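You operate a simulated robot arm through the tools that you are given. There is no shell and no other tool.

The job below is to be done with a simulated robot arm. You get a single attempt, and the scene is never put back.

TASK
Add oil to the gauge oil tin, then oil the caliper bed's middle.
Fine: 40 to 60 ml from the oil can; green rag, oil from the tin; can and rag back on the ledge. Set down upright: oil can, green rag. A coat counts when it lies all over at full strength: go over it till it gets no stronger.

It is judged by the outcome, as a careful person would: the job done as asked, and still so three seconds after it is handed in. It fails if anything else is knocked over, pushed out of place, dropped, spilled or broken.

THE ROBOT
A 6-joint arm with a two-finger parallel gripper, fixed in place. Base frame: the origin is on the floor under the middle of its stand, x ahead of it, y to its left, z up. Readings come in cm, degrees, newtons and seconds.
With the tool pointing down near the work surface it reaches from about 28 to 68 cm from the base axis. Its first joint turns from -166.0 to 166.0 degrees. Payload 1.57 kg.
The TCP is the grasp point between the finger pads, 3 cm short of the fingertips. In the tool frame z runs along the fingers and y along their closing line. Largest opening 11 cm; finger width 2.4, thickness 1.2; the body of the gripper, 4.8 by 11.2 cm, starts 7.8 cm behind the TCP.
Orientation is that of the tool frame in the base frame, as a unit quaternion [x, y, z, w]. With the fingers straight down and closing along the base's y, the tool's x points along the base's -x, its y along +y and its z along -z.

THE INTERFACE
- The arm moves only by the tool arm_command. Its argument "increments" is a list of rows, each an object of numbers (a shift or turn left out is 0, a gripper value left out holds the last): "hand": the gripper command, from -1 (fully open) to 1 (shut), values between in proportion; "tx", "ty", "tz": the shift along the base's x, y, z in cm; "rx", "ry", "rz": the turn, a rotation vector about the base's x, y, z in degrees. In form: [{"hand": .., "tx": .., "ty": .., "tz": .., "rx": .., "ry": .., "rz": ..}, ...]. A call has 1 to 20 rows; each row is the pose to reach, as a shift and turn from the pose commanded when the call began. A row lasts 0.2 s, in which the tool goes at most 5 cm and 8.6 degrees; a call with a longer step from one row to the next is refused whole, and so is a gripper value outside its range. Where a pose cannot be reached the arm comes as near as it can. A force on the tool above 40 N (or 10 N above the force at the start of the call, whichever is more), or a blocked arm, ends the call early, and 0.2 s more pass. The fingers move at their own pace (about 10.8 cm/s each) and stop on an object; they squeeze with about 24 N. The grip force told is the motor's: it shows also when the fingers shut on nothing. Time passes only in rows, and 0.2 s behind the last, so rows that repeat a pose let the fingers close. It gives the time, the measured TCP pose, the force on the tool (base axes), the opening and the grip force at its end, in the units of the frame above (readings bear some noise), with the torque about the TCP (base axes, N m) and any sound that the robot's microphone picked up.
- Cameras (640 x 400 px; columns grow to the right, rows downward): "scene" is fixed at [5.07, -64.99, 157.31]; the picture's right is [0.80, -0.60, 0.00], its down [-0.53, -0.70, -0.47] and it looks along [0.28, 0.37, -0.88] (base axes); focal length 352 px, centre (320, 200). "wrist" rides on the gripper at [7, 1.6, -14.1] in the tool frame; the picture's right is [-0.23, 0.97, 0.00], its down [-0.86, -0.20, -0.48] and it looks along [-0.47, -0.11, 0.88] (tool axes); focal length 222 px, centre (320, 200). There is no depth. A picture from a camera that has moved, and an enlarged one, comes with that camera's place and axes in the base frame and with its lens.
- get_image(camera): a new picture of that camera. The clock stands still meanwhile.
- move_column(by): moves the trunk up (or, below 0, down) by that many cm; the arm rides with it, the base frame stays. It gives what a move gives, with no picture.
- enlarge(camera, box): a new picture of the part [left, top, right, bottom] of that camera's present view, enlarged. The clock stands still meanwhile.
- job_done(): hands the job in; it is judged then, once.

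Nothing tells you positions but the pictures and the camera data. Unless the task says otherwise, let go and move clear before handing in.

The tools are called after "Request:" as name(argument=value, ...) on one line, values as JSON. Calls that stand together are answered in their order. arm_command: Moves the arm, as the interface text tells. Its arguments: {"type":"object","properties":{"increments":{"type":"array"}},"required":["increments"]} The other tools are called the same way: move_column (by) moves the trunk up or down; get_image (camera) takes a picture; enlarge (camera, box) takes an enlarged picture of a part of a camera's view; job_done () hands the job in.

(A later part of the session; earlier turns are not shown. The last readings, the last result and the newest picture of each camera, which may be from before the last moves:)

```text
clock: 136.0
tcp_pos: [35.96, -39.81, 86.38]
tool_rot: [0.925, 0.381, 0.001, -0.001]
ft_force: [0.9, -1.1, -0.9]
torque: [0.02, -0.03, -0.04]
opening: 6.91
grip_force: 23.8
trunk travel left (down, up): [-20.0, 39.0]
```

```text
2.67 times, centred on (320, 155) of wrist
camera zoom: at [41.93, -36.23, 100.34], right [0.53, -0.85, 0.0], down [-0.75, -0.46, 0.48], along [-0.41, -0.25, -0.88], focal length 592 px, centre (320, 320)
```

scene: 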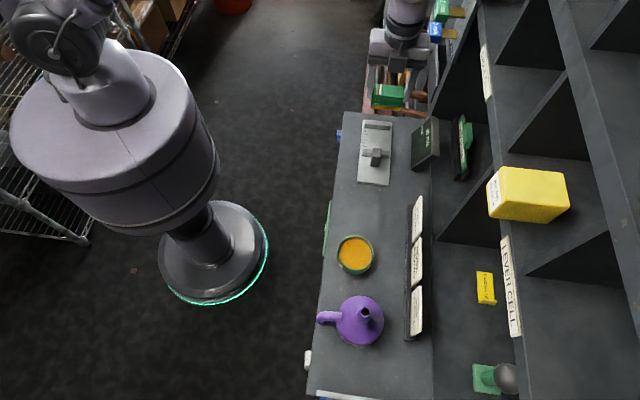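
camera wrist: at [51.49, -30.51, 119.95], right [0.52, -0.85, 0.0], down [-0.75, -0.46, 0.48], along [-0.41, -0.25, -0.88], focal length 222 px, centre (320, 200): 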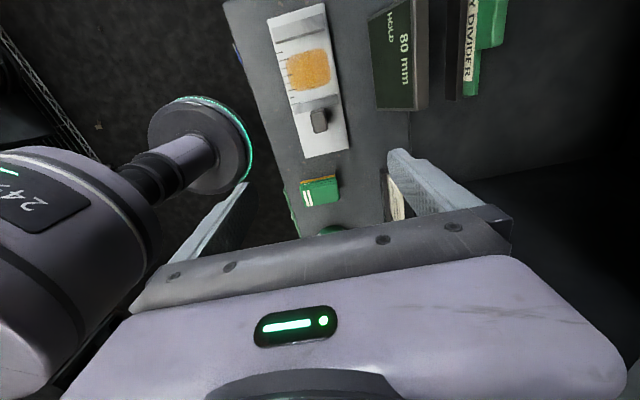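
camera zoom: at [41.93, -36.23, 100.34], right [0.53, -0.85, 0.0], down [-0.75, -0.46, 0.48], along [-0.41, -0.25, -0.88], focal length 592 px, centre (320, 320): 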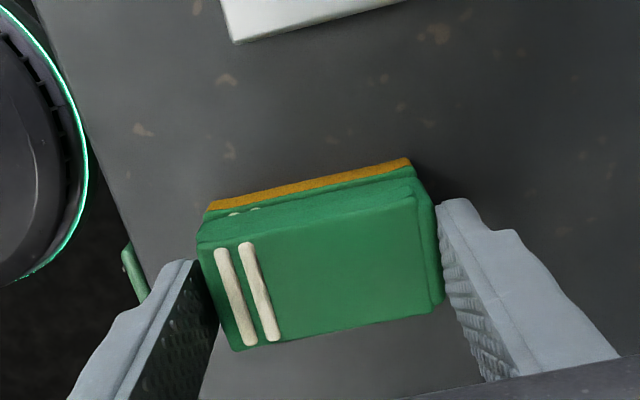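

Gripped again. Carry it over the bed (jaw at 85 mm) and come down to just above contact.

Request:
arm_command(increments=[{"hand": 1, "tz": 2}, {"tz": 5}, {"tz": 9}, {"tx": 3.1, "ty": 2.25, "tz": 11}, {"tx": 6.2, "ty": 4.5, "tz": 11}, {"tx": 9.3, "ty": 6.75, "tz": 11}, {"tx": 12.4, "ty": 9, "tz": 11}, {"tx": 15.35, "ty": 11.2, "tz": 11}, {"tx": 15.35, "ty": 11.2, "tz": 8}, {"tx": 15.35, "ty": 11.2, "tz": 5}, {"tx": 15.35, "ty": 11.2, "tz": 3}, {"tx": 15.35, "ty": 11.2, "tz": 1.8}, {"tx": 15.35, "ty": 11.2, "tz": 1.8}])

Request:
enlarge(camera="scene", box=[340, 110, 420, 172])

```text
clock: 138.8
tcp_pos: [51.39, -28.66, 87.98]
tool_rot: [0.924, 0.382, 0.0, -0.001]
ft_force: [0.0, 0.7, -0.5]
torque: [-0.05, 0.0, 0.02]
opening: 6.89
grip_force: 24.1
trunk travel left (down, up): [-20.0, 39.0]
```

```text
6.45 times, centred on (380, 141) of scene
camera zoom: at [5.07, -64.99, 157.31], right [0.8, -0.6, 0.0], down [-0.53, -0.7, -0.47], along [0.28, 0.37, -0.88], focal length 2269 px, centre (-67, 581)
```

zoom: 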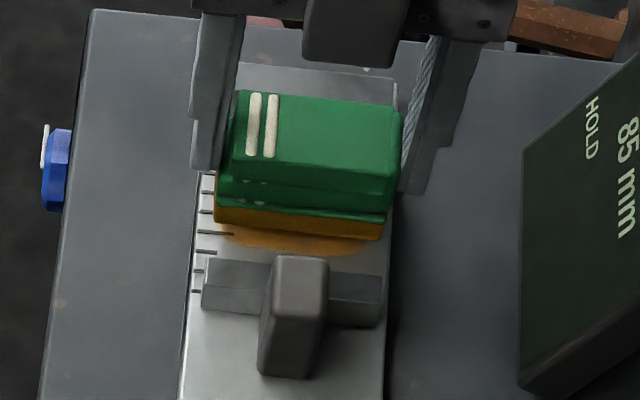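

Request:
arm_command(increments=[{"hand": 1, "tz": -0.3}, {"tz": -0.5}, {"tz": -0.5}])

Request:
arm_command(increments=[{"hand": 1, "tz": -0.1}, {"tz": -0.1}])

Request:
arm_command(increments=[{"hand": 1, "tz": -0.1}, {"tz": -0.1}])

```text
clock: 139.6
tcp_pos: [51.28, -28.58, 87.43]
tool_rot: [0.925, 0.381, 0.001, -0.001]
ft_force: [0.6, 0.7, 0.4]
torque: [0.0, 0.0, 0.03]
opening: 6.9
grip_force: 24.2
trunk travel left (down, up): [-20.0, 39.0]
```

```text
clock: 140.2
tcp_pos: [51.17, -28.64, 87.33]
tool_rot: [0.925, 0.381, 0.001, -0.002]
ft_force: [0.5, 0.3, -0.6]
torque: [0.03, 0.02, 0.0]
opening: 6.88
grip_force: 23.7
trunk travel left (down, up): [-20.0, 39.0]
```

```text
clock: 140.8
tcp_pos: [51.13, -28.85, 87.28]
tool_rot: [0.924, 0.381, 0.001, -0.001]
ft_force: [-0.2, -0.7, 0.0]
torque: [0.0, 0.01, -0.02]
opening: 6.86
grip_force: 24.0
trunk travel left (down, up): [-20.0, 39.0]
```

Request:
arm_command(increments=[{"hand": 1, "tz": -0.1}, {"tz": -0.1}])

Request:
arm_command(increments=[{"hand": 1, "tz": -0.1}, {"tz": -0.1}])

```text
clock: 141.4
tcp_pos: [51.21, -28.63, 87.2]
tool_rot: [0.925, 0.381, 0.001, -0.001]
ft_force: [-1.0, -1.5, 7.9]
torque: [0.03, 0.1, -0.05]
opening: 6.89
grip_force: 24.5
trunk travel left (down, up): [-20.0, 39.0]
```

```text
clock: 142.0
tcp_pos: [51.18, -28.68, 87.04]
tool_rot: [0.924, 0.381, 0.001, 0.001]
ft_force: [-1.3, -0.1, 21.9]
torque: [0.15, 0.16, -0.05]
opening: 6.89
grip_force: 24.5
trunk travel left (down, up): [-20.0, 39.0]
```

About 20 N; ease to ~12 N and stroke along the free length between the jaws.

Request:
arm_command(increments=[{"hand": 1, "tx": -0.354, "ty": -0.354, "tz": 0.07}, {"tx": -0.707, "ty": -0.707, "tz": 0.07}, {"tx": -1.061, "ty": -1.061, "tz": 0.07}, {"tx": -1.414, "ty": -1.414, "tz": 0.07}, {"tx": -1.55, "ty": -1.55, "tz": 0.07}, {"tx": -1.55, "ty": -1.55, "tz": 0.07}, {"tx": -1.237, "ty": -1.237, "tz": 0.07}, {"tx": -0.884, "ty": -0.884, "tz": 0.07}, {"tx": -0.53, "ty": -0.53, "tz": 0.07}, {"tx": -0.177, "ty": -0.177, "tz": 0.07}, {"tx": 0.177, "ty": 0.177, "tz": 0.07}, {"tx": 0.53, "ty": 0.53, "tz": 0.07}, {"tx": 0.884, "ty": 0.884, "tz": 0.07}, {"tx": 1.167, "ty": 1.167, "tz": 0.07}, {"tx": 1.167, "ty": 1.167, "tz": 0.07}, {"tx": 0.884, "ty": 0.884, "tz": 0.07}, {"tx": 0.53, "ty": 0.53, "tz": 0.07}, {"tx": 0.177, "ty": 0.177, "tz": 0.07}, {"tx": 0, "ty": 0, "tz": 0.07}])

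Request:
enlarge(camera="scene", box=[340, 100, 470, 200])

```text
clock: 146.0
tcp_pos: [51.31, -28.57, 87.05]
tool_rot: [0.925, 0.381, 0.001, 0.0]
ft_force: [1.8, 2.4, 6.3]
torque: [0.15, -0.08, 0.01]
opening: 6.89
grip_force: 23.5
trunk travel left (down, up): [-20.0, 39.0]
```

```text
4.00 times, centred on (405, 150) of scene
camera zoom: at [5.07, -64.99, 157.31], right [0.8, -0.6, 0.0], down [-0.53, -0.7, -0.47], along [0.28, 0.37, -0.88], focal length 1407 px, centre (-20, 400)
```

zoom: 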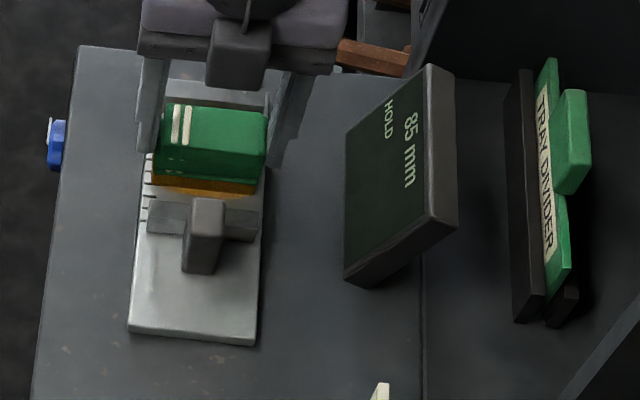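

Now the same strokes offset toward the near side of the bed.

Request:
arm_command(increments=[{"hand": 1, "tx": -0.318, "ty": 0.318, "tz": -0.03}, {"tx": -0.636, "ty": 0.636, "tz": -0.03}, {"tx": -1.025, "ty": 0.247, "tz": -0.03}, {"tx": -1.414, "ty": -0.142, "tz": -0.03}, {"tx": -1.803, "ty": -0.531, "tz": -0.03}, {"tx": -2.192, "ty": -0.92, "tz": -0.03}, {"tx": -2.192, "ty": -0.92, "tz": -0.03}, {"tx": -1.803, "ty": -0.531, "tz": -0.03}, {"tx": -1.414, "ty": -0.142, "tz": -0.03}, {"tx": -1.025, "ty": 0.247, "tz": -0.03}, {"tx": -0.636, "ty": 0.636, "tz": -0.03}, {"tx": -0.247, "ty": 1.025, "tz": -0.03}, {"tx": 0.142, "ty": 1.414, "tz": -0.03}, {"tx": 0.531, "ty": 1.803, "tz": -0.03}, {"tx": 0.531, "ty": 1.803, "tz": -0.03}, {"tx": 0.142, "ty": 1.414, "tz": -0.03}, {"tx": -0.247, "ty": 1.025, "tz": -0.03}, {"tx": -0.636, "ty": 0.636, "tz": -0.03}, {"tx": -0.318, "ty": 0.318, "tz": -0.03}, {"tx": 0, "ty": 0, "tz": -0.03}])

Request:
arm_command(increments=[{"hand": 1, "tx": 0.318, "ty": -0.318}, {"tx": 0.636, "ty": -0.636}, {"tx": 0.247, "ty": -1.025}, {"tx": -0.142, "ty": -1.414}, {"tx": -0.531, "ty": -1.803}, {"tx": -0.92, "ty": -2.192}, {"tx": -0.92, "ty": -2.192}, {"tx": -0.531, "ty": -1.803}, {"tx": -0.142, "ty": -1.414}, {"tx": 0.247, "ty": -1.025}, {"tx": 0.636, "ty": -0.636}, {"tx": 1.025, "ty": -0.247}, {"tx": 1.414, "ty": 0.142}, {"tx": 1.803, "ty": 0.531}, {"tx": 1.803, "ty": 0.531}, {"tx": 1.414, "ty": 0.142}, {"tx": 1.025, "ty": -0.247}, {"tx": 0.636, "ty": -0.636}, {"tx": 0.318, "ty": -0.318}, {"tx": 0, "ty": 0}])

Request:
enlarge(camera="scene", box=[340, 100, 470, 200])

```text
clock: 150.2
tcp_pos: [51.21, -28.61, 87.13]
tool_rot: [0.925, 0.381, 0.002, -0.001]
ft_force: [-4.5, 3.4, 11.3]
torque: [0.16, 0.2, 0.02]
opening: 6.88
grip_force: 23.5
trunk travel left (down, up): [-20.0, 39.0]
```

```text
clock: 154.4
tcp_pos: [51.26, -28.76, 87.17]
tool_rot: [0.924, 0.381, 0.001, -0.001]
ft_force: [0.7, -1.2, 2.6]
torque: [-0.05, 0.01, -0.02]
opening: 6.9
grip_force: 23.5
trunk travel left (down, up): [-20.0, 39.0]
```

```text
4.00 times, centred on (405, 150) of scene
camera zoom: at [5.07, -64.99, 157.31], right [0.8, -0.6, 0.0], down [-0.53, -0.7, -0.47], along [0.28, 0.37, -0.88], focal length 1407 px, centre (-20, 400)
```

zoom: 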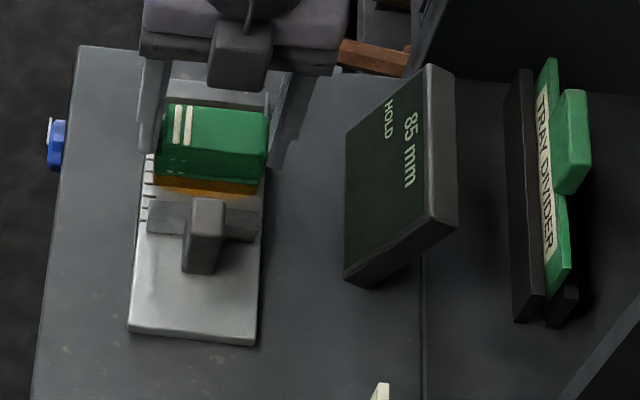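

Lift to inspect the coat.

Request:
arm_command(increments=[{"hand": 1, "tz": 1}, {"tz": 4}, {"tz": 8}, {"tz": 12}, {"tz": 14}])

Request:
enlarge(camera="scene", box=[356, 112, 404, 172])

Request:
enlarge(camera="wrist", box=[260, 60, 380, 160])

```text
clock: 155.6
tcp_pos: [51.4, -28.65, 101.22]
tool_rot: [0.925, 0.381, 0.001, -0.001]
ft_force: [0.7, 0.0, -0.6]
torque: [-0.02, 0.0, -0.02]
opening: 6.91
grip_force: 24.3
trunk travel left (down, up): [-20.0, 39.0]
```

```text
6.67 times, centred on (380, 142) of scene
camera zoom: at [5.07, -64.99, 157.31], right [0.8, -0.6, 0.0], down [-0.53, -0.7, -0.47], along [0.28, 0.37, -0.88], focal length 2345 px, centre (-80, 587)
```

zoom: 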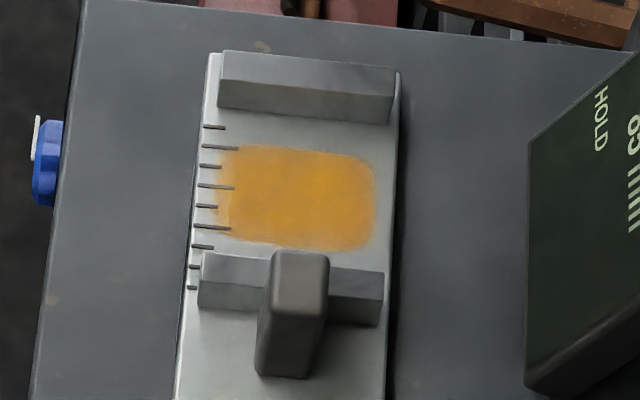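

```text
4.00 times, centred on (320, 110) of wrist
camera zoom: at [57.48, -24.96, 115.34], right [0.52, -0.85, 0.0], down [-0.75, -0.46, 0.48], along [-0.41, -0.25, -0.88], focal length 888 px, centre (320, 560)
```

zoom: 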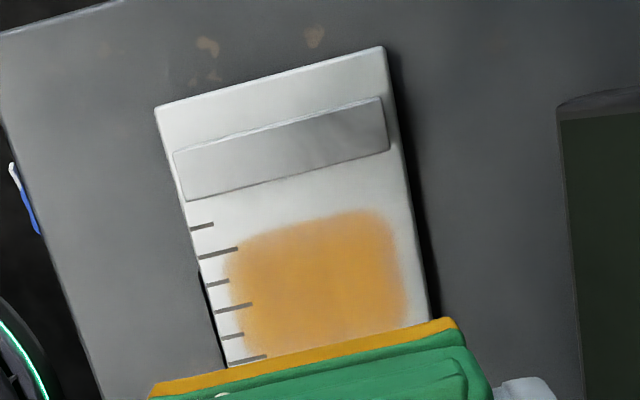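

The coat's outline did not grow although I wiped well beyond it — so the target patch is this area midway between the jaws (e≈13.9–18.7, n≈53.6–59.6), fully clear of the jaw. I'll examine its evenness.

Request:
enlarge(camera="scene", box=[368, 128, 396, 154])

Request:
enlarge(camera="wrist", box=[290, 95, 360, 150])

```text
15.38 times, centred on (382, 141) of scene
camera zoom: at [5.07, -64.99, 157.31], right [0.8, -0.6, 0.0], down [-0.53, -0.7, -0.47], along [0.28, 0.37, -0.88], focal length 5412 px, centre (-634, 1108)
```

zoom: 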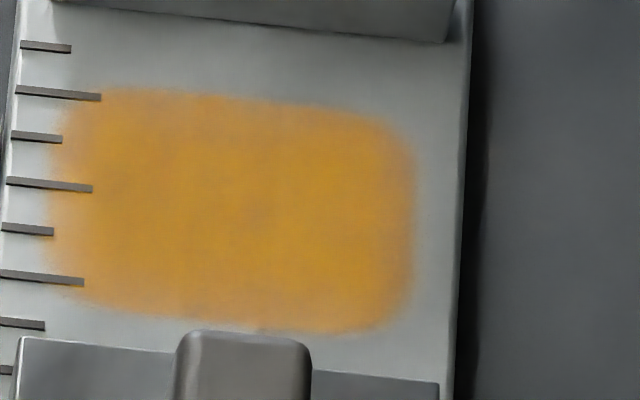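

```text
7.27 times, centred on (325, 122) of wrist
camera zoom: at [57.48, -24.96, 115.34], right [0.52, -0.85, 0.0], down [-0.75, -0.46, 0.48], along [-0.41, -0.25, -0.88], focal length 1615 px, centre (284, 764)
```

zoom: 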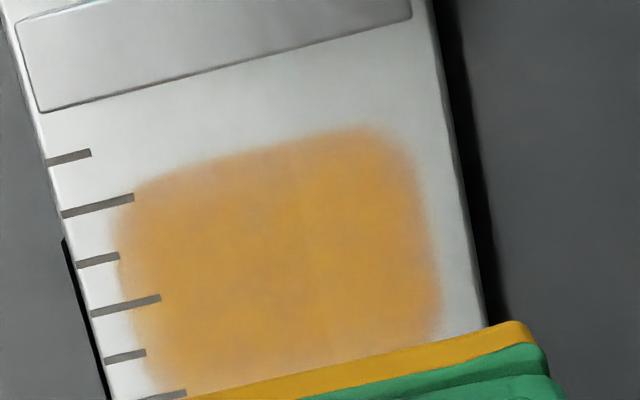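

Edges look slightly softer than the centre. I'll go over it again with overlapping passes and compare.

Request:
arm_command(increments=[{"hand": 1, "tz": -4}, {"tz": -8}, {"tz": -11}, {"tz": -13}, {"tz": -13.8}, {"tz": -14.08}, {"tz": -14.08}])

Request:
arm_command(increments=[{"hand": 1, "tx": -0.318, "ty": 0.318}, {"tx": -0.636, "ty": 0.636}, {"tx": -1.025, "ty": 0.247}, {"tx": -1.414, "ty": -0.142}, {"tx": -1.803, "ty": -0.531}, {"tx": -2.192, "ty": -0.92}, {"tx": -2.192, "ty": -0.92}, {"tx": -1.803, "ty": -0.531}, {"tx": -1.414, "ty": -0.142}, {"tx": -1.025, "ty": 0.247}, {"tx": -0.636, "ty": 0.636}, {"tx": -0.247, "ty": 1.025}, {"tx": 0.142, "ty": 1.414}, {"tx": 0.531, "ty": 1.803}, {"tx": 0.531, "ty": 1.803}, {"tx": 0.142, "ty": 1.414}, {"tx": -0.247, "ty": 1.025}, {"tx": -0.636, "ty": 0.636}, {"tx": -0.318, "ty": 0.318}, {"tx": 0, "ty": 0}])

Request:
arm_command(increments=[{"hand": 1, "tx": 0.318, "ty": -0.318}, {"tx": 0.636, "ty": -0.636}, {"tx": 0.247, "ty": -1.025}, {"tx": -0.142, "ty": -1.414}, {"tx": -0.531, "ty": -1.803}, {"tx": -0.92, "ty": -2.192}, {"tx": -0.92, "ty": -2.192}, {"tx": -0.531, "ty": -1.803}, {"tx": -0.142, "ty": -1.414}, {"tx": 0.247, "ty": -1.025}, {"tx": 0.636, "ty": -0.636}, {"tx": 1.025, "ty": -0.247}, {"tx": 1.414, "ty": 0.142}, {"tx": 1.803, "ty": 0.531}, {"tx": 1.803, "ty": 0.531}, {"tx": 1.414, "ty": 0.142}, {"tx": 1.025, "ty": -0.247}, {"tx": 0.636, "ty": -0.636}, {"tx": 0.318, "ty": -0.318}, {"tx": 0, "ty": 0}])

```text
clock: 157.2
tcp_pos: [51.21, -28.77, 87.18]
tool_rot: [0.924, 0.382, 0.001, -0.001]
ft_force: [-0.4, -0.9, 2.9]
torque: [-0.09, 0.01, 0.02]
opening: 6.91
grip_force: 24.0
trunk travel left (down, up): [-20.0, 39.0]
```

```text
clock: 161.4
tcp_pos: [51.2, -28.66, 87.11]
tool_rot: [0.925, 0.381, 0.0, -0.002]
ft_force: [-2.2, 1.2, 4.5]
torque: [0.05, 0.05, -0.01]
opening: 6.92
grip_force: 23.7
trunk travel left (down, up): [-20.0, 39.0]
```

```text
clock: 165.6
tcp_pos: [51.23, -28.77, 87.08]
tool_rot: [0.925, 0.381, 0.001, -0.001]
ft_force: [0.9, -2.6, 8.5]
torque: [-0.13, -0.11, 0.01]
opening: 6.87
grip_force: 24.1
trunk travel left (down, up): [-20.0, 39.0]
```

Request:
arm_command(increments=[{"hand": 1, "tx": -0.389, "ty": -0.389, "tz": -0.03}, {"tx": -0.778, "ty": -0.778, "tz": -0.03}, {"tx": -1.167, "ty": -1.167, "tz": -0.03}, {"tx": -1.5, "ty": -1.5, "tz": -0.03}, {"tx": -1.5, "ty": -1.5, "tz": -0.03}, {"tx": -1.167, "ty": -1.167, "tz": -0.03}, {"tx": -0.778, "ty": -0.778, "tz": -0.03}, {"tx": -0.389, "ty": -0.389, "tz": -0.03}, {"tx": 0, "ty": 0, "tz": -0.03}, {"tx": 0.389, "ty": 0.389, "tz": -0.03}, {"tx": 0.778, "ty": 0.778, "tz": -0.03}, {"tx": 1.167, "ty": 1.167, "tz": -0.03}, {"tx": 1.4, "ty": 1.4, "tz": -0.03}, {"tx": 0.778, "ty": 0.778, "tz": -0.03}, {"tx": 0.389, "ty": 0.389, "tz": -0.03}, {"tx": 0, "ty": 0, "tz": 1}, {"tx": 0, "ty": 0, "tz": 5}, {"tx": 0, "ty": 0, "tz": 9.5}, {"tx": 0, "ty": 0, "tz": 14}])

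Request:
enlarge(camera="scene", box=[368, 128, 396, 154])

Request:
enlarge(camera="wrist", box=[290, 95, 360, 150])

Request:
enlarge(camera="scene", box=[340, 100, 470, 200])

```text
clock: 169.6
tcp_pos: [50.86, -28.78, 101.01]
tool_rot: [0.924, 0.381, 0.001, -0.002]
ft_force: [-0.2, -0.1, -0.1]
torque: [-0.02, 0.02, 0.01]
opening: 6.88
grip_force: 23.9
trunk travel left (down, up): [-20.0, 39.0]
```

```text
15.38 times, centred on (382, 141) of scene
camera zoom: at [5.07, -64.99, 157.31], right [0.8, -0.6, 0.0], down [-0.53, -0.7, -0.47], along [0.28, 0.37, -0.88], focal length 5412 px, centre (-634, 1108)
```

zoom: 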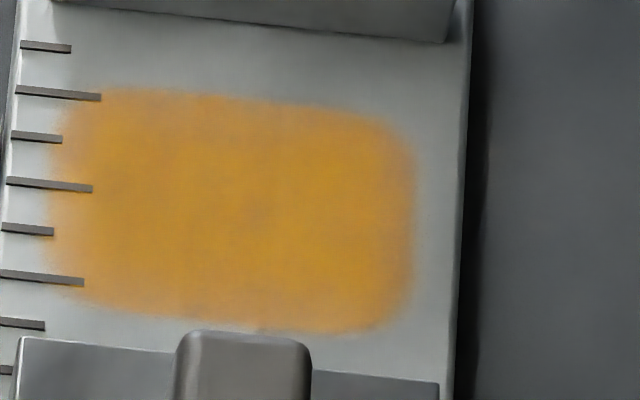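

```text
7.27 times, centred on (325, 122) of wrist
camera zoom: at [57.03, -25.04, 115.04], right [0.52, -0.85, 0.0], down [-0.75, -0.46, 0.48], along [-0.41, -0.25, -0.88], focal length 1615 px, centre (284, 764)
```

zoom: 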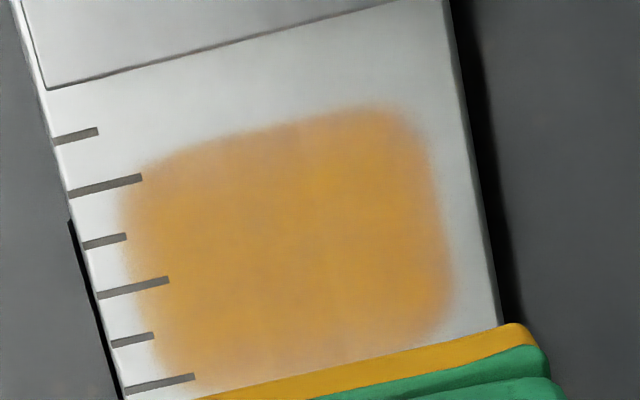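

```text
4.00 times, centred on (405, 150) of scene
camera zoom: at [5.07, -64.99, 157.31], right [0.8, -0.6, 0.0], down [-0.53, -0.7, -0.47], along [0.28, 0.37, -0.88], focal length 1407 px, centre (-20, 400)
```

zoom: 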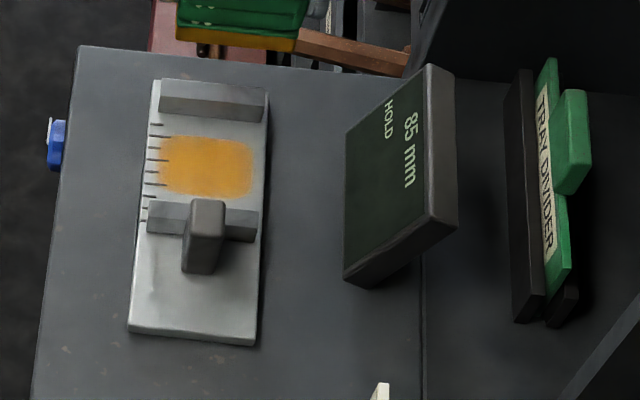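

The coat looks unchanged after the extra passes, i.e. it has stopped getting stronger with this load. To be certain it isn't just a spent rag, I'll re-dip once and go over it again. Carry the rag to the tin, tilting as before.

Request:
arm_command(increments=[{"hand": 1, "tx": -3.4, "ty": -2.9, "tz": 0.5}, {"tx": -6.8, "ty": -5.8, "tz": 0.5}, {"tx": -10.2, "ty": -8.7, "tz": 0.5}, {"tx": -13.6, "ty": -11.6, "tz": 0.5}, {"tx": -17, "ty": -14.5, "tz": 0.5}, {"tx": -20.4, "ty": -17.4, "tz": 0.5}, {"tx": -24.2, "ty": -20.4, "tz": 0.5}, {"tx": -24.2, "ty": -20.4, "tz": 0.5, "rx": -4.95, "ry": -4.95}, {"tx": -24.2, "ty": -20.4, "tz": 0.5, "rx": -9.9, "ry": -9.9}, {"tx": -24.2, "ty": -20.4, "tz": 0.5, "rx": -14.85, "ry": -14.85}, {"tx": -24.2, "ty": -20.4, "tz": 0.5, "rx": -19.8, "ry": -19.8}, {"tx": -24.2, "ty": -20.4, "tz": 0.5, "rx": -24.7, "ry": -24.7}, {"tx": -24.2, "ty": -20.4, "tz": 0.5, "rx": -24.7, "ry": -24.7}])

Request:
enlarge(camera="scene", box=[300, 185, 428, 285])

```text
clock: 172.4
tcp_pos: [27.03, -49.21, 101.56]
tool_rot: [0.882, 0.364, 0.115, 0.276]
ft_force: [-0.2, 0.0, -0.2]
torque: [0.03, 0.0, -0.03]
opening: 6.9
grip_force: 24.5
out of reach, approached as far as the arm can: row 12
trunk travel left (down, up): [-20.0, 39.0]
```

```text
4.00 times, centred on (364, 235) of scene
camera zoom: at [5.07, -64.99, 157.31], right [0.8, -0.6, 0.0], down [-0.53, -0.7, -0.47], along [0.28, 0.37, -0.88], focal length 1407 px, centre (144, 60)
```

zoom: 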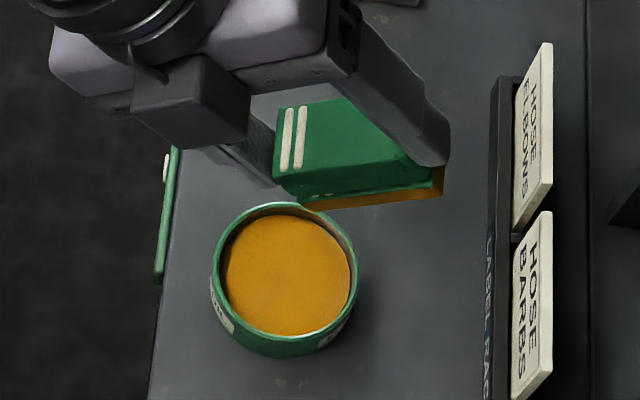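

Request:
arm_command(increments=[{"hand": 1, "tx": -0.35, "ty": -0.1, "tz": -3}, {"tx": -0.35, "ty": -0.1, "tz": -6}, {"tx": -0.35, "ty": -0.1, "tz": -8.5}, {"tx": -0.35, "ty": -0.1, "tz": -10.2}, {"tx": -0.35, "ty": -0.1, "tz": -10.2}])

Request:
enlarge(camera="scene", box=[300, 185, 428, 285])

Request:
enlarge(camera="wrist", box=[200, 110, 400, 235])

```text
clock: 173.6
tcp_pos: [26.59, -49.1, 91.28]
tool_rot: [0.882, 0.364, 0.117, 0.276]
ft_force: [-0.5, 0.4, -1.3]
torque: [0.0, 0.03, 0.03]
opening: 6.87
grip_force: 23.2
trunk travel left (down, up): [-20.0, 39.0]
```

```text
4.00 times, centred on (364, 235) of scene
camera zoom: at [5.07, -64.99, 157.31], right [0.8, -0.6, 0.0], down [-0.53, -0.7, -0.47], along [0.28, 0.37, -0.88], focal length 1407 px, centre (144, 60)
```

zoom: 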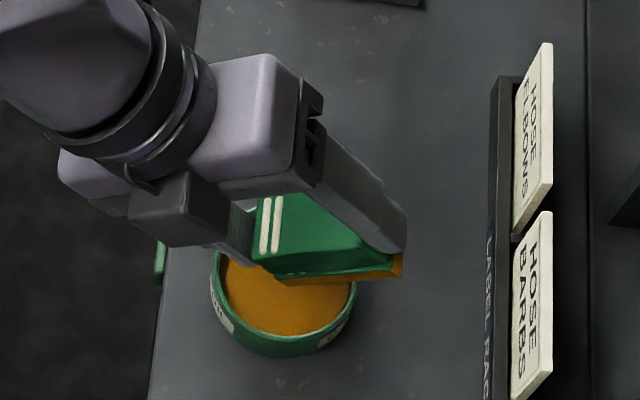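

```text
3.20 times, centred on (300, 172) of wrist
camera zoom: at [26.82, -39.55, 103.83], right [0.4, -0.73, 0.56], down [-0.91, -0.29, 0.28], along [-0.04, -0.62, -0.78], focal length 711 px, centre (384, 288)
```

zoom: 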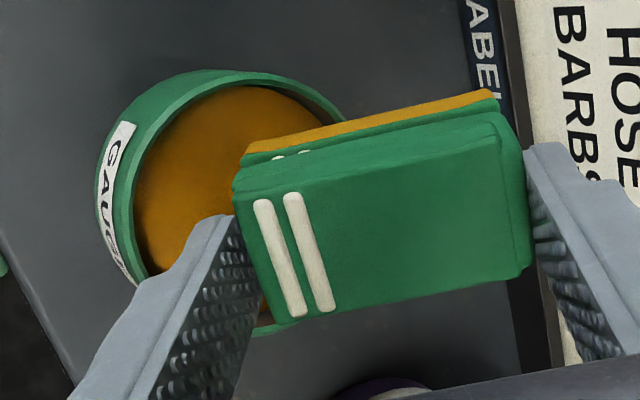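

Request:
arm_command(increments=[{"hand": 1, "tx": 0.05, "ty": -0.15, "tz": -0.8}, {"tx": 0.05, "ty": -0.15, "tz": -1.5}, {"tx": 0.05, "ty": -0.15, "tz": -2.0}, {"tx": 0.05, "ty": -0.15, "tz": -2.25}, {"tx": 0.05, "ty": -0.15, "tz": -2.25}, {"tx": 0.05, "ty": -0.15, "tz": -2.25}, {"tx": 0.05, "ty": -0.15, "tz": -2.25}])

Request:
enlarge(camera="scene", box=[345, 240, 393, 276])

```text
clock: 175.2
tcp_pos: [26.75, -49.3, 89.12]
tool_rot: [0.882, 0.364, 0.116, 0.276]
ft_force: [0.4, 0.4, 0.2]
torque: [0.0, -0.02, 0.0]
opening: 6.86
grip_force: 24.3
trunk travel left (down, up): [-20.0, 39.0]
```

```text
11.11 times, centred on (369, 258) of scene
camera zoom: at [5.07, -64.99, 157.31], right [0.8, -0.6, 0.0], down [-0.53, -0.7, -0.47], along [0.28, 0.37, -0.88], focal length 3908 px, centre (-224, -444)
```

zoom: 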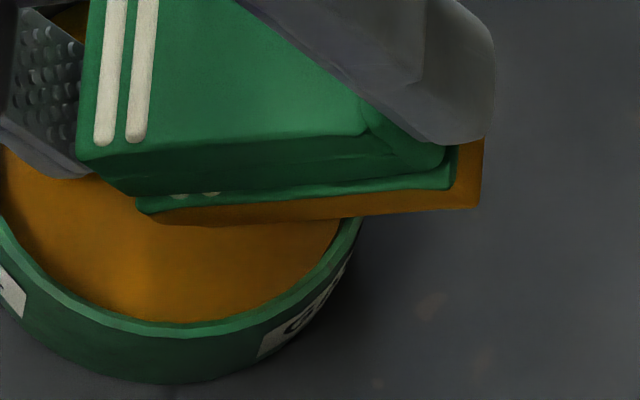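

Request:
arm_command(increments=[{"hand": 1, "tz": -0.1}, {"tz": -0.2}, {"tz": -0.2}, {"tz": -0.2}, {"tz": -0.2}])

Request:
arm_command(increments=[{"hand": 1, "tz": 0.5}, {"tz": 1.5}, {"tz": 3}, {"tz": 5}, {"tz": 7}, {"tz": 9}, {"tz": 9}, {"tz": 9}, {"tz": 9}])

Request:
enlarge(camera="scene", box=[300, 185, 428, 285])

```text
clock: 176.4
tcp_pos: [26.8, -49.34, 88.75]
tool_rot: [0.882, 0.363, 0.116, 0.277]
ft_force: [0.2, 0.1, -0.9]
torque: [0.03, 0.0, -0.01]
opening: 6.88
grip_force: 23.7
trunk travel left (down, up): [-20.0, 39.0]
```

```text
clock: 178.4
tcp_pos: [26.82, -49.46, 97.78]
tool_rot: [0.882, 0.364, 0.116, 0.277]
ft_force: [-0.8, 0.8, -0.9]
torque: [-0.02, 0.01, 0.04]
opening: 6.9
grip_force: 23.8
trunk travel left (down, up): [-20.0, 39.0]
```

```text
4.00 times, centred on (364, 235) of scene
camera zoom: at [5.07, -64.99, 157.31], right [0.8, -0.6, 0.0], down [-0.53, -0.7, -0.47], along [0.28, 0.37, -0.88], focal length 1407 px, centre (144, 60)
```

zoom: 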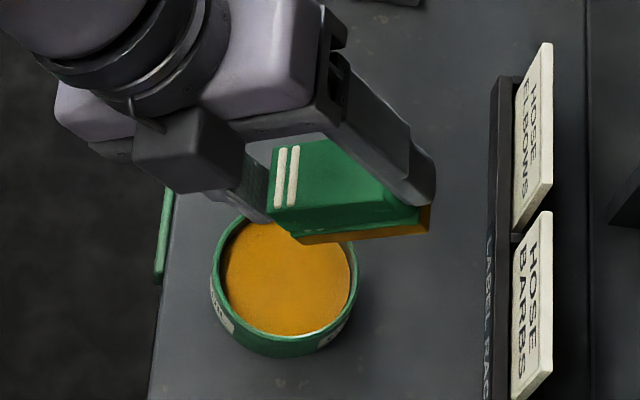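

Dipped cleanly without touching anything. Straighten and carry back over the bed.

Request:
arm_command(increments=[{"hand": 1, "tz": 1, "rx": 4.93, "ry": 4.96}, {"tz": 2, "rx": 9.86, "ry": 9.91}, {"tz": 3, "rx": 14.8, "ry": 14.87}, {"tz": 3.3, "rx": 19.7, "ry": 19.8}, {"tz": 3.3, "rx": 24.65, "ry": 24.78}, {"tx": 3.1, "ty": 2.6, "tz": 3.3, "rx": 24.65, "ry": 24.78}, {"tx": 6.2, "ty": 5.2, "tz": 3.3, "rx": 24.65, "ry": 24.78}, {"tx": 9.3, "ty": 7.8, "tz": 3.3, "rx": 24.65, "ry": 24.78}, {"tx": 12.4, "ty": 10.4, "tz": 3.3, "rx": 24.65, "ry": 24.78}, {"tx": 15.5, "ty": 13.0, "tz": 3.3, "rx": 24.65, "ry": 24.78}, {"tx": 18.6, "ty": 15.6, "tz": 3.3, "rx": 24.65, "ry": 24.78}, {"tx": 21.7, "ty": 18.2, "tz": 3.3, "rx": 24.65, "ry": 24.78}, {"tx": 24.4, "ty": 20.8, "tz": 3.3, "rx": 24.65, "ry": 24.78}, {"tx": 24.4, "ty": 20.8, "tz": 3.3, "rx": 24.65, "ry": 24.78}])

Request:
enlarge(camera="scene", box=[340, 100, 470, 200])

```text
clock: 181.4
tcp_pos: [51.32, -28.45, 101.23]
tool_rot: [0.925, 0.381, -0.001, -0.001]
ft_force: [-0.1, -0.3, -0.3]
torque: [0.01, 0.01, 0.01]
opening: 6.87
grip_force: 23.6
out of reach, approached as far as the arm can: row 1, 2
trunk travel left (down, up): [-20.0, 39.0]
```

```text
4.00 times, centred on (405, 150) of scene
camera zoom: at [5.07, -64.99, 157.31], right [0.8, -0.6, 0.0], down [-0.53, -0.7, -0.47], along [0.28, 0.37, -0.88], focal length 1407 px, centre (-20, 400)
```

zoom: 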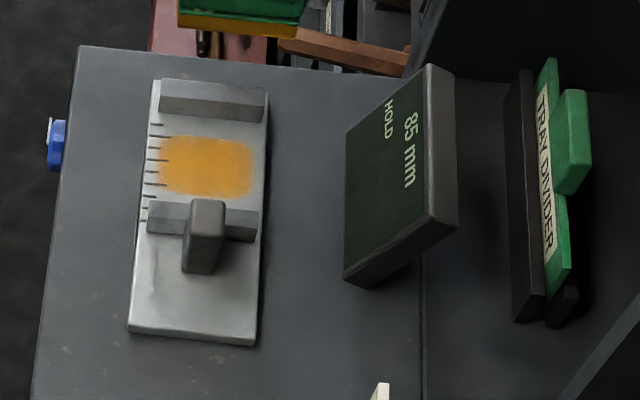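

Request:
arm_command(increments=[{"hand": 1, "tx": -0.1, "ty": -0.1, "tz": -4}, {"tx": -0.1, "ty": -0.1, "tz": -8}, {"tx": -0.1, "ty": -0.1, "tz": -11}, {"tx": -0.1, "ty": -0.1, "tz": -13}, {"tx": -0.1, "ty": -0.1, "tz": -13.7}, {"tx": -0.1, "ty": -0.1, "tz": -13.7}])

Request:
arm_command(increments=[{"hand": 1, "tz": -0.15}, {"tz": -0.15}])

Request:
arm_command(increments=[{"hand": 1, "tz": -0.1}, {"tz": -0.1}])

Request:
arm_command(increments=[{"hand": 1, "tz": -0.08}, {"tz": -0.08}])

```text
clock: 182.8
tcp_pos: [51.07, -28.63, 87.55]
tool_rot: [0.925, 0.381, 0.0, -0.001]
ft_force: [0.5, -0.1, -1.0]
torque: [-0.02, -0.02, 0.01]
opening: 6.89
grip_force: 24.0
trunk travel left (down, up): [-20.0, 39.0]
```

```text
clock: 183.4
tcp_pos: [51.15, -28.57, 87.35]
tool_rot: [0.925, 0.381, 0.0, -0.001]
ft_force: [0.7, -0.1, 0.7]
torque: [0.0, 0.01, 0.01]
opening: 6.87
grip_force: 24.0
trunk travel left (down, up): [-20.0, 39.0]
```

```text
clock: 184.0
tcp_pos: [51.0, -28.65, 87.4]
tool_rot: [0.925, 0.381, 0.0, -0.001]
ft_force: [0.2, 0.6, -0.7]
torque: [0.0, 0.0, -0.04]
opening: 6.86
grip_force: 23.9
trunk travel left (down, up): [-20.0, 39.0]
```

```text
clock: 184.6
tcp_pos: [50.96, -28.6, 87.18]
tool_rot: [0.924, 0.381, 0.0, -0.001]
ft_force: [-0.5, 1.1, -0.7]
torque: [0.01, -0.01, 0.03]
opening: 6.89
grip_force: 24.5
trunk travel left (down, up): [-20.0, 39.0]
```

Request:
arm_command(increments=[{"hand": 1, "tz": -0.1}, {"tz": -0.1}])

Request:
arm_command(increments=[{"hand": 1, "tz": -0.08}, {"tz": -0.08}])

```text
clock: 185.2
tcp_pos: [51.1, -28.7, 87.2]
tool_rot: [0.924, 0.381, -0.001, 0.0]
ft_force: [0.3, 1.0, 2.3]
torque: [-0.01, 0.02, -0.02]
opening: 6.89
grip_force: 24.0
trunk travel left (down, up): [-20.0, 39.0]
```

```text
clock: 185.8
tcp_pos: [51.11, -28.73, 86.99]
tool_rot: [0.924, 0.381, 0.0, -0.001]
ft_force: [2.1, 1.3, 10.0]
torque: [0.06, 0.03, 0.01]
opening: 6.87
grip_force: 23.9
trunk travel left (down, up): [-20.0, 39.0]
```

Contact at ~10 N. Go over the patch again with the freshly loaded rag.

Request:
arm_command(increments=[{"hand": 1, "tx": -0.424, "ty": 0.424}, {"tx": -0.919, "ty": -0.071}, {"tx": -1.414, "ty": -0.566}, {"tx": -1.909, "ty": -1.061}, {"tx": -1.909, "ty": -1.061}, {"tx": -1.414, "ty": -0.566}, {"tx": -0.919, "ty": -0.071}, {"tx": -0.424, "ty": 0.424}, {"tx": 0, "ty": 0.848}, {"tx": 0.425, "ty": 1.273}, {"tx": 0.813, "ty": 1.661}, {"tx": 0.813, "ty": 1.661}, {"tx": 0.354, "ty": 1.202}, {"tx": -0.07, "ty": 0.778}, {"tx": -0.424, "ty": 0.424}, {"tx": 0, "ty": 0}])

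Request:
arm_command(increments=[{"hand": 1, "tx": 0.424, "ty": -0.424}, {"tx": -0.071, "ty": -0.919}, {"tx": -0.566, "ty": -1.414}, {"tx": -1.061, "ty": -1.909}, {"tx": -1.061, "ty": -1.909}, {"tx": -0.566, "ty": -1.414}, {"tx": -0.071, "ty": -0.919}, {"tx": 0.424, "ty": -0.424}, {"tx": 0.848, "ty": 0}, {"tx": 1.273, "ty": 0.425}, {"tx": 1.661, "ty": 0.813}, {"tx": 1.661, "ty": 0.813}, {"tx": 1.202, "ty": 0.354}, {"tx": 0.778, "ty": -0.07}, {"tx": 0.424, "ty": -0.424}, {"tx": 0, "ty": 0}])

Request:
arm_command(increments=[{"hand": 1, "tx": -0.495, "ty": -0.495}, {"tx": -0.99, "ty": -0.99}, {"tx": -1.485, "ty": -1.485}, {"tx": -1.485, "ty": -1.485}, {"tx": -0.99, "ty": -0.99}, {"tx": -0.495, "ty": -0.495}, {"tx": 0, "ty": 0}, {"tx": 0.424, "ty": 0.424}, {"tx": 0.849, "ty": 0.849}, {"tx": 1.237, "ty": 1.237}, {"tx": 1.237, "ty": 1.237}, {"tx": 0.778, "ty": 0.778}, {"tx": 0.354, "ty": 0.354}, {"tx": 0, "ty": 0}, {"tx": 0, "ty": 0, "tz": 1}, {"tx": 0, "ty": 0, "tz": 5}, {"tx": 0, "ty": 0, "tz": 9.5}, {"tx": 0.3, "ty": 0.3, "tz": 14}])

Request:
enlarge(camera="scene", box=[368, 128, 396, 154])

Request:
enlarge(camera="scene", box=[340, 100, 470, 200])

```text
clock: 189.2
tcp_pos: [50.98, -28.67, 87.05]
tool_rot: [0.924, 0.382, -0.001, -0.001]
ft_force: [-3.1, 1.9, 9.9]
torque: [0.08, 0.1, -0.03]
opening: 6.9
grip_force: 24.5
trunk travel left (down, up): [-20.0, 39.0]
```

```text
clock: 192.6
tcp_pos: [50.96, -28.72, 87.01]
tool_rot: [0.925, 0.381, 0.0, -0.001]
ft_force: [-0.8, -0.1, 2.8]
torque: [-0.05, 0.03, -0.01]
opening: 6.85
grip_force: 23.3
trunk travel left (down, up): [-20.0, 39.0]
```

```text
clock: 196.4
tcp_pos: [51.21, -28.55, 101.09]
tool_rot: [0.925, 0.381, -0.001, -0.001]
ft_force: [-0.1, 0.4, -0.3]
torque: [0.01, 0.0, 0.0]
opening: 6.91
grip_force: 23.9
trunk travel left (down, up): [-20.0, 39.0]
```

```text
15.38 times, centred on (382, 141) of scene
camera zoom: at [5.07, -64.99, 157.31], right [0.8, -0.6, 0.0], down [-0.53, -0.7, -0.47], along [0.28, 0.37, -0.88], focal length 5412 px, centre (-634, 1108)
```

zoom: 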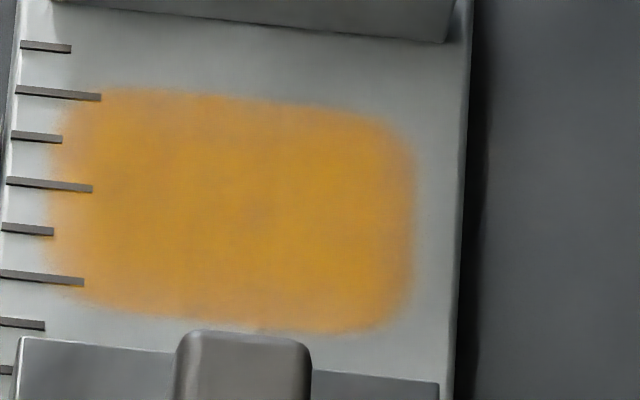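

```text
4.00 times, centred on (405, 150) of scene
camera zoom: at [5.07, -64.99, 157.31], right [0.8, -0.6, 0.0], down [-0.53, -0.7, -0.47], along [0.28, 0.37, -0.88], focal length 1407 px, centre (-20, 400)
```

zoom: 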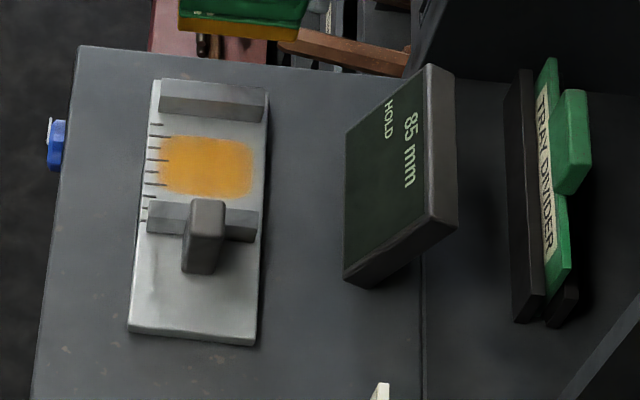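

The coat is unchanged after a fresh load — it is at full strength and even. Return the rag to its spot on the ledge.

Request:
arm_command(increments=[{"hand": 1, "tx": -3.1, "ty": -2.3}, {"tx": -6.2, "ty": -4.6}, {"tx": -9.3, "ty": -6.9}, {"tx": -12.4, "ty": -9.2}, {"tx": -15.35, "ty": -11.45}, {"tx": -15.35, "ty": -11.45, "tz": -3}, {"tx": -15.35, "ty": -11.45, "tz": -6.5}, {"tx": -15.35, "ty": -11.45, "tz": -10}, {"tx": -15.35, "ty": -11.45, "tz": -12.5}, {"tx": -15.35, "ty": -11.45, "tz": -14}, {"tx": -15.35, "ty": -11.45, "tz": -14.5}, {"tx": -15.35, "ty": -11.45, "tz": -14.5}])

Request:
arm_command(increments=[{"hand": 1, "tz": -0.2}, {"tz": -0.2}])

Request:
arm_command(increments=[{"hand": 1, "tz": -0.1}, {"tz": -0.1}])

Request:
arm_command(increments=[{"hand": 1, "tz": -0.1}, {"tz": -0.1}])

```text
clock: 199.0
tcp_pos: [36.04, -39.74, 86.41]
tool_rot: [0.924, 0.381, -0.001, -0.001]
ft_force: [-0.5, 0.2, 0.5]
torque: [0.01, -0.02, 0.01]
opening: 6.86
grip_force: 24.0
trunk travel left (down, up): [-20.0, 39.0]
```

```text
clock: 199.6
tcp_pos: [36.04, -39.71, 86.21]
tool_rot: [0.925, 0.381, -0.001, -0.001]
ft_force: [0.3, 0.5, -0.6]
torque: [-0.05, -0.01, -0.01]
opening: 6.89
grip_force: 23.9
trunk travel left (down, up): [-20.0, 39.0]
```

```text
clock: 200.2
tcp_pos: [36.07, -39.79, 86.18]
tool_rot: [0.924, 0.381, 0.001, -0.001]
ft_force: [0.8, -0.5, 0.4]
torque: [0.03, 0.01, -0.01]
opening: 6.87
grip_force: 24.4
trunk travel left (down, up): [-20.0, 39.0]
```

```text
clock: 200.8
tcp_pos: [36.12, -39.74, 86.01]
tool_rot: [0.925, 0.381, -0.001, -0.001]
ft_force: [-0.4, -0.5, 0.3]
torque: [-0.01, 0.02, 0.03]
opening: 6.86
grip_force: 24.2
trunk travel left (down, up): [-20.0, 39.0]
```

Request:
arm_command(increments=[{"hand": 1, "tz": -0.1}, {"tz": -0.1}])

Request:
arm_command(increments=[{"hand": 1, "tz": -0.1}, {"tz": -0.1}])

```text
clock: 201.4
tcp_pos: [35.93, -39.75, 86.07]
tool_rot: [0.924, 0.381, 0.0, 0.0]
ft_force: [0.0, 0.3, 1.4]
torque: [0.0, -0.01, 0.0]
opening: 6.9
grip_force: 24.1
trunk travel left (down, up): [-20.0, 39.0]
```

```text
clock: 202.0
tcp_pos: [36.07, -39.77, 86.06]
tool_rot: [0.925, 0.381, 0.001, 0.0]
ft_force: [1.8, 1.5, 14.4]
torque: [0.15, -0.04, -0.03]
opening: 6.88
grip_force: 23.6
trunk travel left (down, up): [-20.0, 39.0]
```

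On the ledge now. Ease off, open and rise.

Request:
arm_command(increments=[{"hand": 1, "tz": 0.09}, {"hand": 0.0, "tz": 0.09}, {"hand": -0.4, "tz": 0.09}, {"hand": -0.7, "tz": 0.09}, {"hand": -0.7, "tz": 0.5}, {"tz": 2}, {"tz": 5}, {"tz": 9}, {"tz": 13}])

Request:
enlarge(camera="scene", box=[310, 150, 420, 240])

Request:
get_image(camera="wrist")

```text
clock: 204.0
tcp_pos: [35.88, -39.91, 98.89]
tool_rot: [0.925, 0.381, -0.001, -0.001]
ft_force: [-0.5, 0.5, 0.7]
torque: [0.01, 0.03, 0.02]
opening: 9.35
grip_force: 0.1
trunk travel left (down, up): [-20.0, 39.0]
```

```text
4.44 times, centred on (365, 195) of scene
camera zoom: at [5.07, -64.99, 157.31], right [0.8, -0.6, 0.0], down [-0.53, -0.7, -0.47], along [0.28, 0.37, -0.88], focal length 1563 px, centre (120, 222)
```

zoom: 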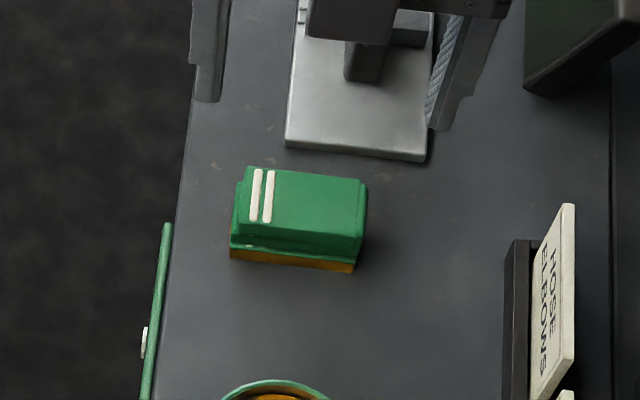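

```text
taken
camera wrist: at [41.97, -36.12, 113.06], right [0.53, -0.85, 0.0], down [-0.75, -0.46, 0.48], along [-0.41, -0.25, -0.88], focal length 222 px, centre (320, 200)
```

wrist: 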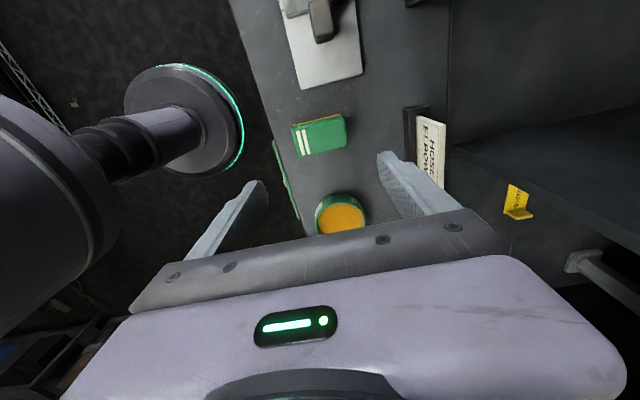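

The rag stands where it was. Now restore the slider: go over its knob again.

Request:
arm_command(increments=[{"hand": -0.1, "tx": 3.4, "ty": 2.1}, {"tx": 6.9, "ty": 4.2}, {"tx": 10.37, "ty": 6.31}, {"tx": 10.37, "ty": 6.31, "tz": -3}, {"tx": 10.37, "ty": 6.31, "tz": -6}, {"tx": 10.37, "ty": 6.31, "tz": -8.5}, {"tx": 10.37, "ty": 6.31, "tz": -8.5}])

Request:
enlarge(camera="wrist", box=[200, 60, 440, 230])

```text
clock: 205.6
tcp_pos: [46.41, -33.61, 90.5]
tool_rot: [0.925, 0.381, 0.0, -0.001]
ft_force: [-0.6, 0.0, 0.0]
torque: [-0.03, 0.0, -0.02]
opening: 6.06
grip_force: 0.0
trunk travel left (down, up): [-20.0, 39.0]
```

```text
2.35 times, centred on (320, 145) of wrist
camera zoom: at [52.45, -29.91, 104.57], right [0.53, -0.85, 0.0], down [-0.75, -0.46, 0.48], along [-0.41, -0.25, -0.88], focal length 523 px, centre (320, 329)
```

zoom: 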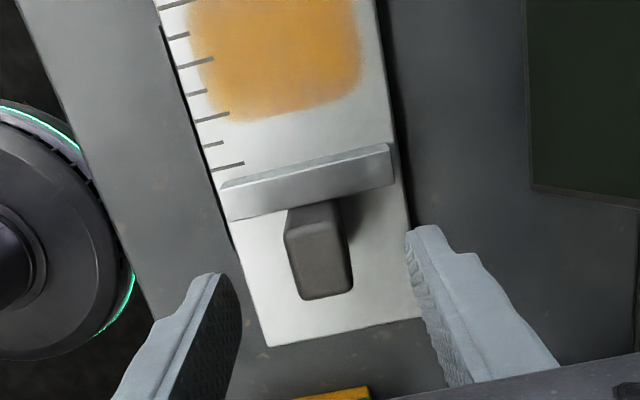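

Request:
arm_command(increments=[{"hand": -0.1, "tx": -0.1, "ty": 0.0, "tz": -1.5}, {"tx": -0.1, "ty": 0.0, "tz": -3}, {"tx": -0.1, "ty": 0.0, "tz": -4.2}, {"tx": -0.1, "ty": 0.0, "tz": -4.2}])

Request:
enlarge(camera="wrist", box=[200, 60, 440, 230])

Request:
enlarge(camera="scene", box=[400, 100, 460, 170])

```text
clock: 206.6
tcp_pos: [46.34, -33.32, 86.19]
tool_rot: [0.924, 0.382, 0.0, -0.001]
ft_force: [1.2, -0.7, 0.1]
torque: [-0.01, 0.01, -0.01]
opening: 6.08
grip_force: 0.1
trunk travel left (down, up): [-20.0, 39.0]
```

```text
2.35 times, centred on (320, 145) of wrist
camera zoom: at [52.36, -29.76, 100.32], right [0.53, -0.85, 0.0], down [-0.75, -0.46, 0.48], along [-0.41, -0.25, -0.88], focal length 523 px, centre (320, 329)
```

zoom: 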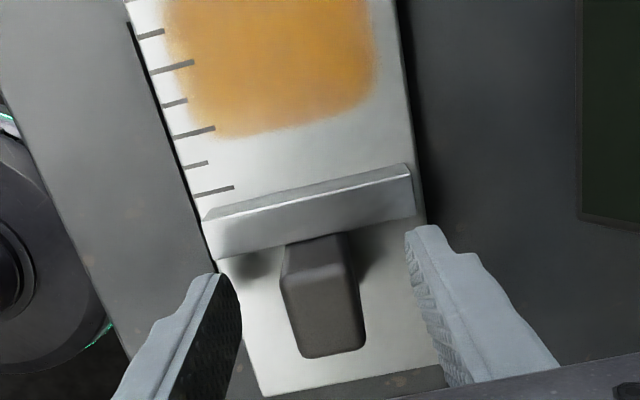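

```text
5.71 times, centred on (430, 135) of scene
camera zoom: at [5.07, -64.99, 157.31], right [0.8, -0.6, 0.0], down [-0.53, -0.7, -0.47], along [0.28, 0.37, -0.88], focal length 2010 px, centre (-309, 571)
```

zoom: 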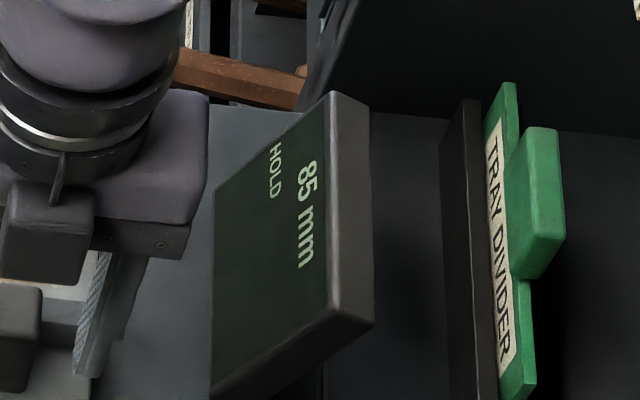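

Shift 2 mm away from the jaw plate, then close on the knob.

Request:
arm_command(increments=[{"hand": -0.1, "tx": -0.17, "ty": -0.17}, {"tx": -0.17, "ty": -0.17}, {"hand": 0.3, "tx": -0.17, "ty": -0.17}, {"hand": 0.5, "tx": -0.17, "ty": -0.17}, {"hand": 0.62, "tx": -0.17, "ty": -0.17}, {"hand": 1, "tx": -0.17, "ty": -0.17}, {"hand": 1, "tx": -0.17, "ty": -0.17}])

Request:
enlarge(camera="scene", box=[400, 100, 460, 170])

```text
clock: 208.2
tcp_pos: [46.1, -33.74, 86.23]
tool_rot: [0.924, 0.382, 0.0, -0.001]
ft_force: [3.6, -3.2, 0.5]
torque: [-0.08, -0.13, 0.46]
opening: 2.18
grip_force: 34.6
trunk travel left (down, up): [-20.0, 39.0]
```

```text
5.71 times, centred on (430, 135) of scene
camera zoom: at [5.07, -64.99, 157.31], right [0.8, -0.6, 0.0], down [-0.53, -0.7, -0.47], along [0.28, 0.37, -0.88], focal length 2010 px, centre (-309, 571)
```

zoom: 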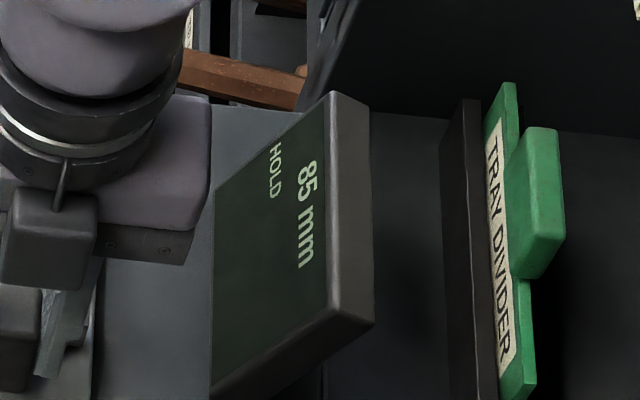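

Request:
arm_command(increments=[{"hand": 1, "tx": 0.07, "ty": 0.07}, {"tx": 0.14, "ty": 0.14}, {"tx": 0.21, "ty": 0.21}, {"tx": 0.28, "ty": 0.28}, {"tx": 0.28, "ty": 0.28}])

Request:
enlarge(camera="scene", box=[400, 100, 460, 170])

```text
clock: 209.4
tcp_pos: [46.49, -33.47, 86.27]
tool_rot: [0.924, 0.381, 0.0, 0.0]
ft_force: [8.4, -8.7, 9.9]
torque: [-0.5, 0.28, 0.36]
opening: 2.16
grip_force: 35.2
trunk travel left (down, up): [-20.0, 39.0]
```

```text
5.71 times, centred on (430, 135) of scene
camera zoom: at [5.07, -64.99, 157.31], right [0.8, -0.6, 0.0], down [-0.53, -0.7, -0.47], along [0.28, 0.37, -0.88], focal length 2010 px, centre (-309, 571)
```

zoom: 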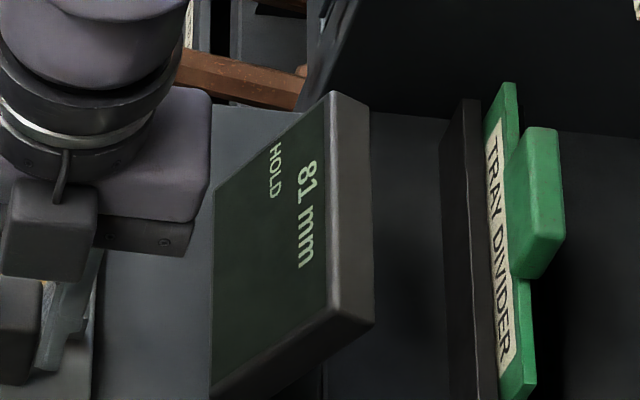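

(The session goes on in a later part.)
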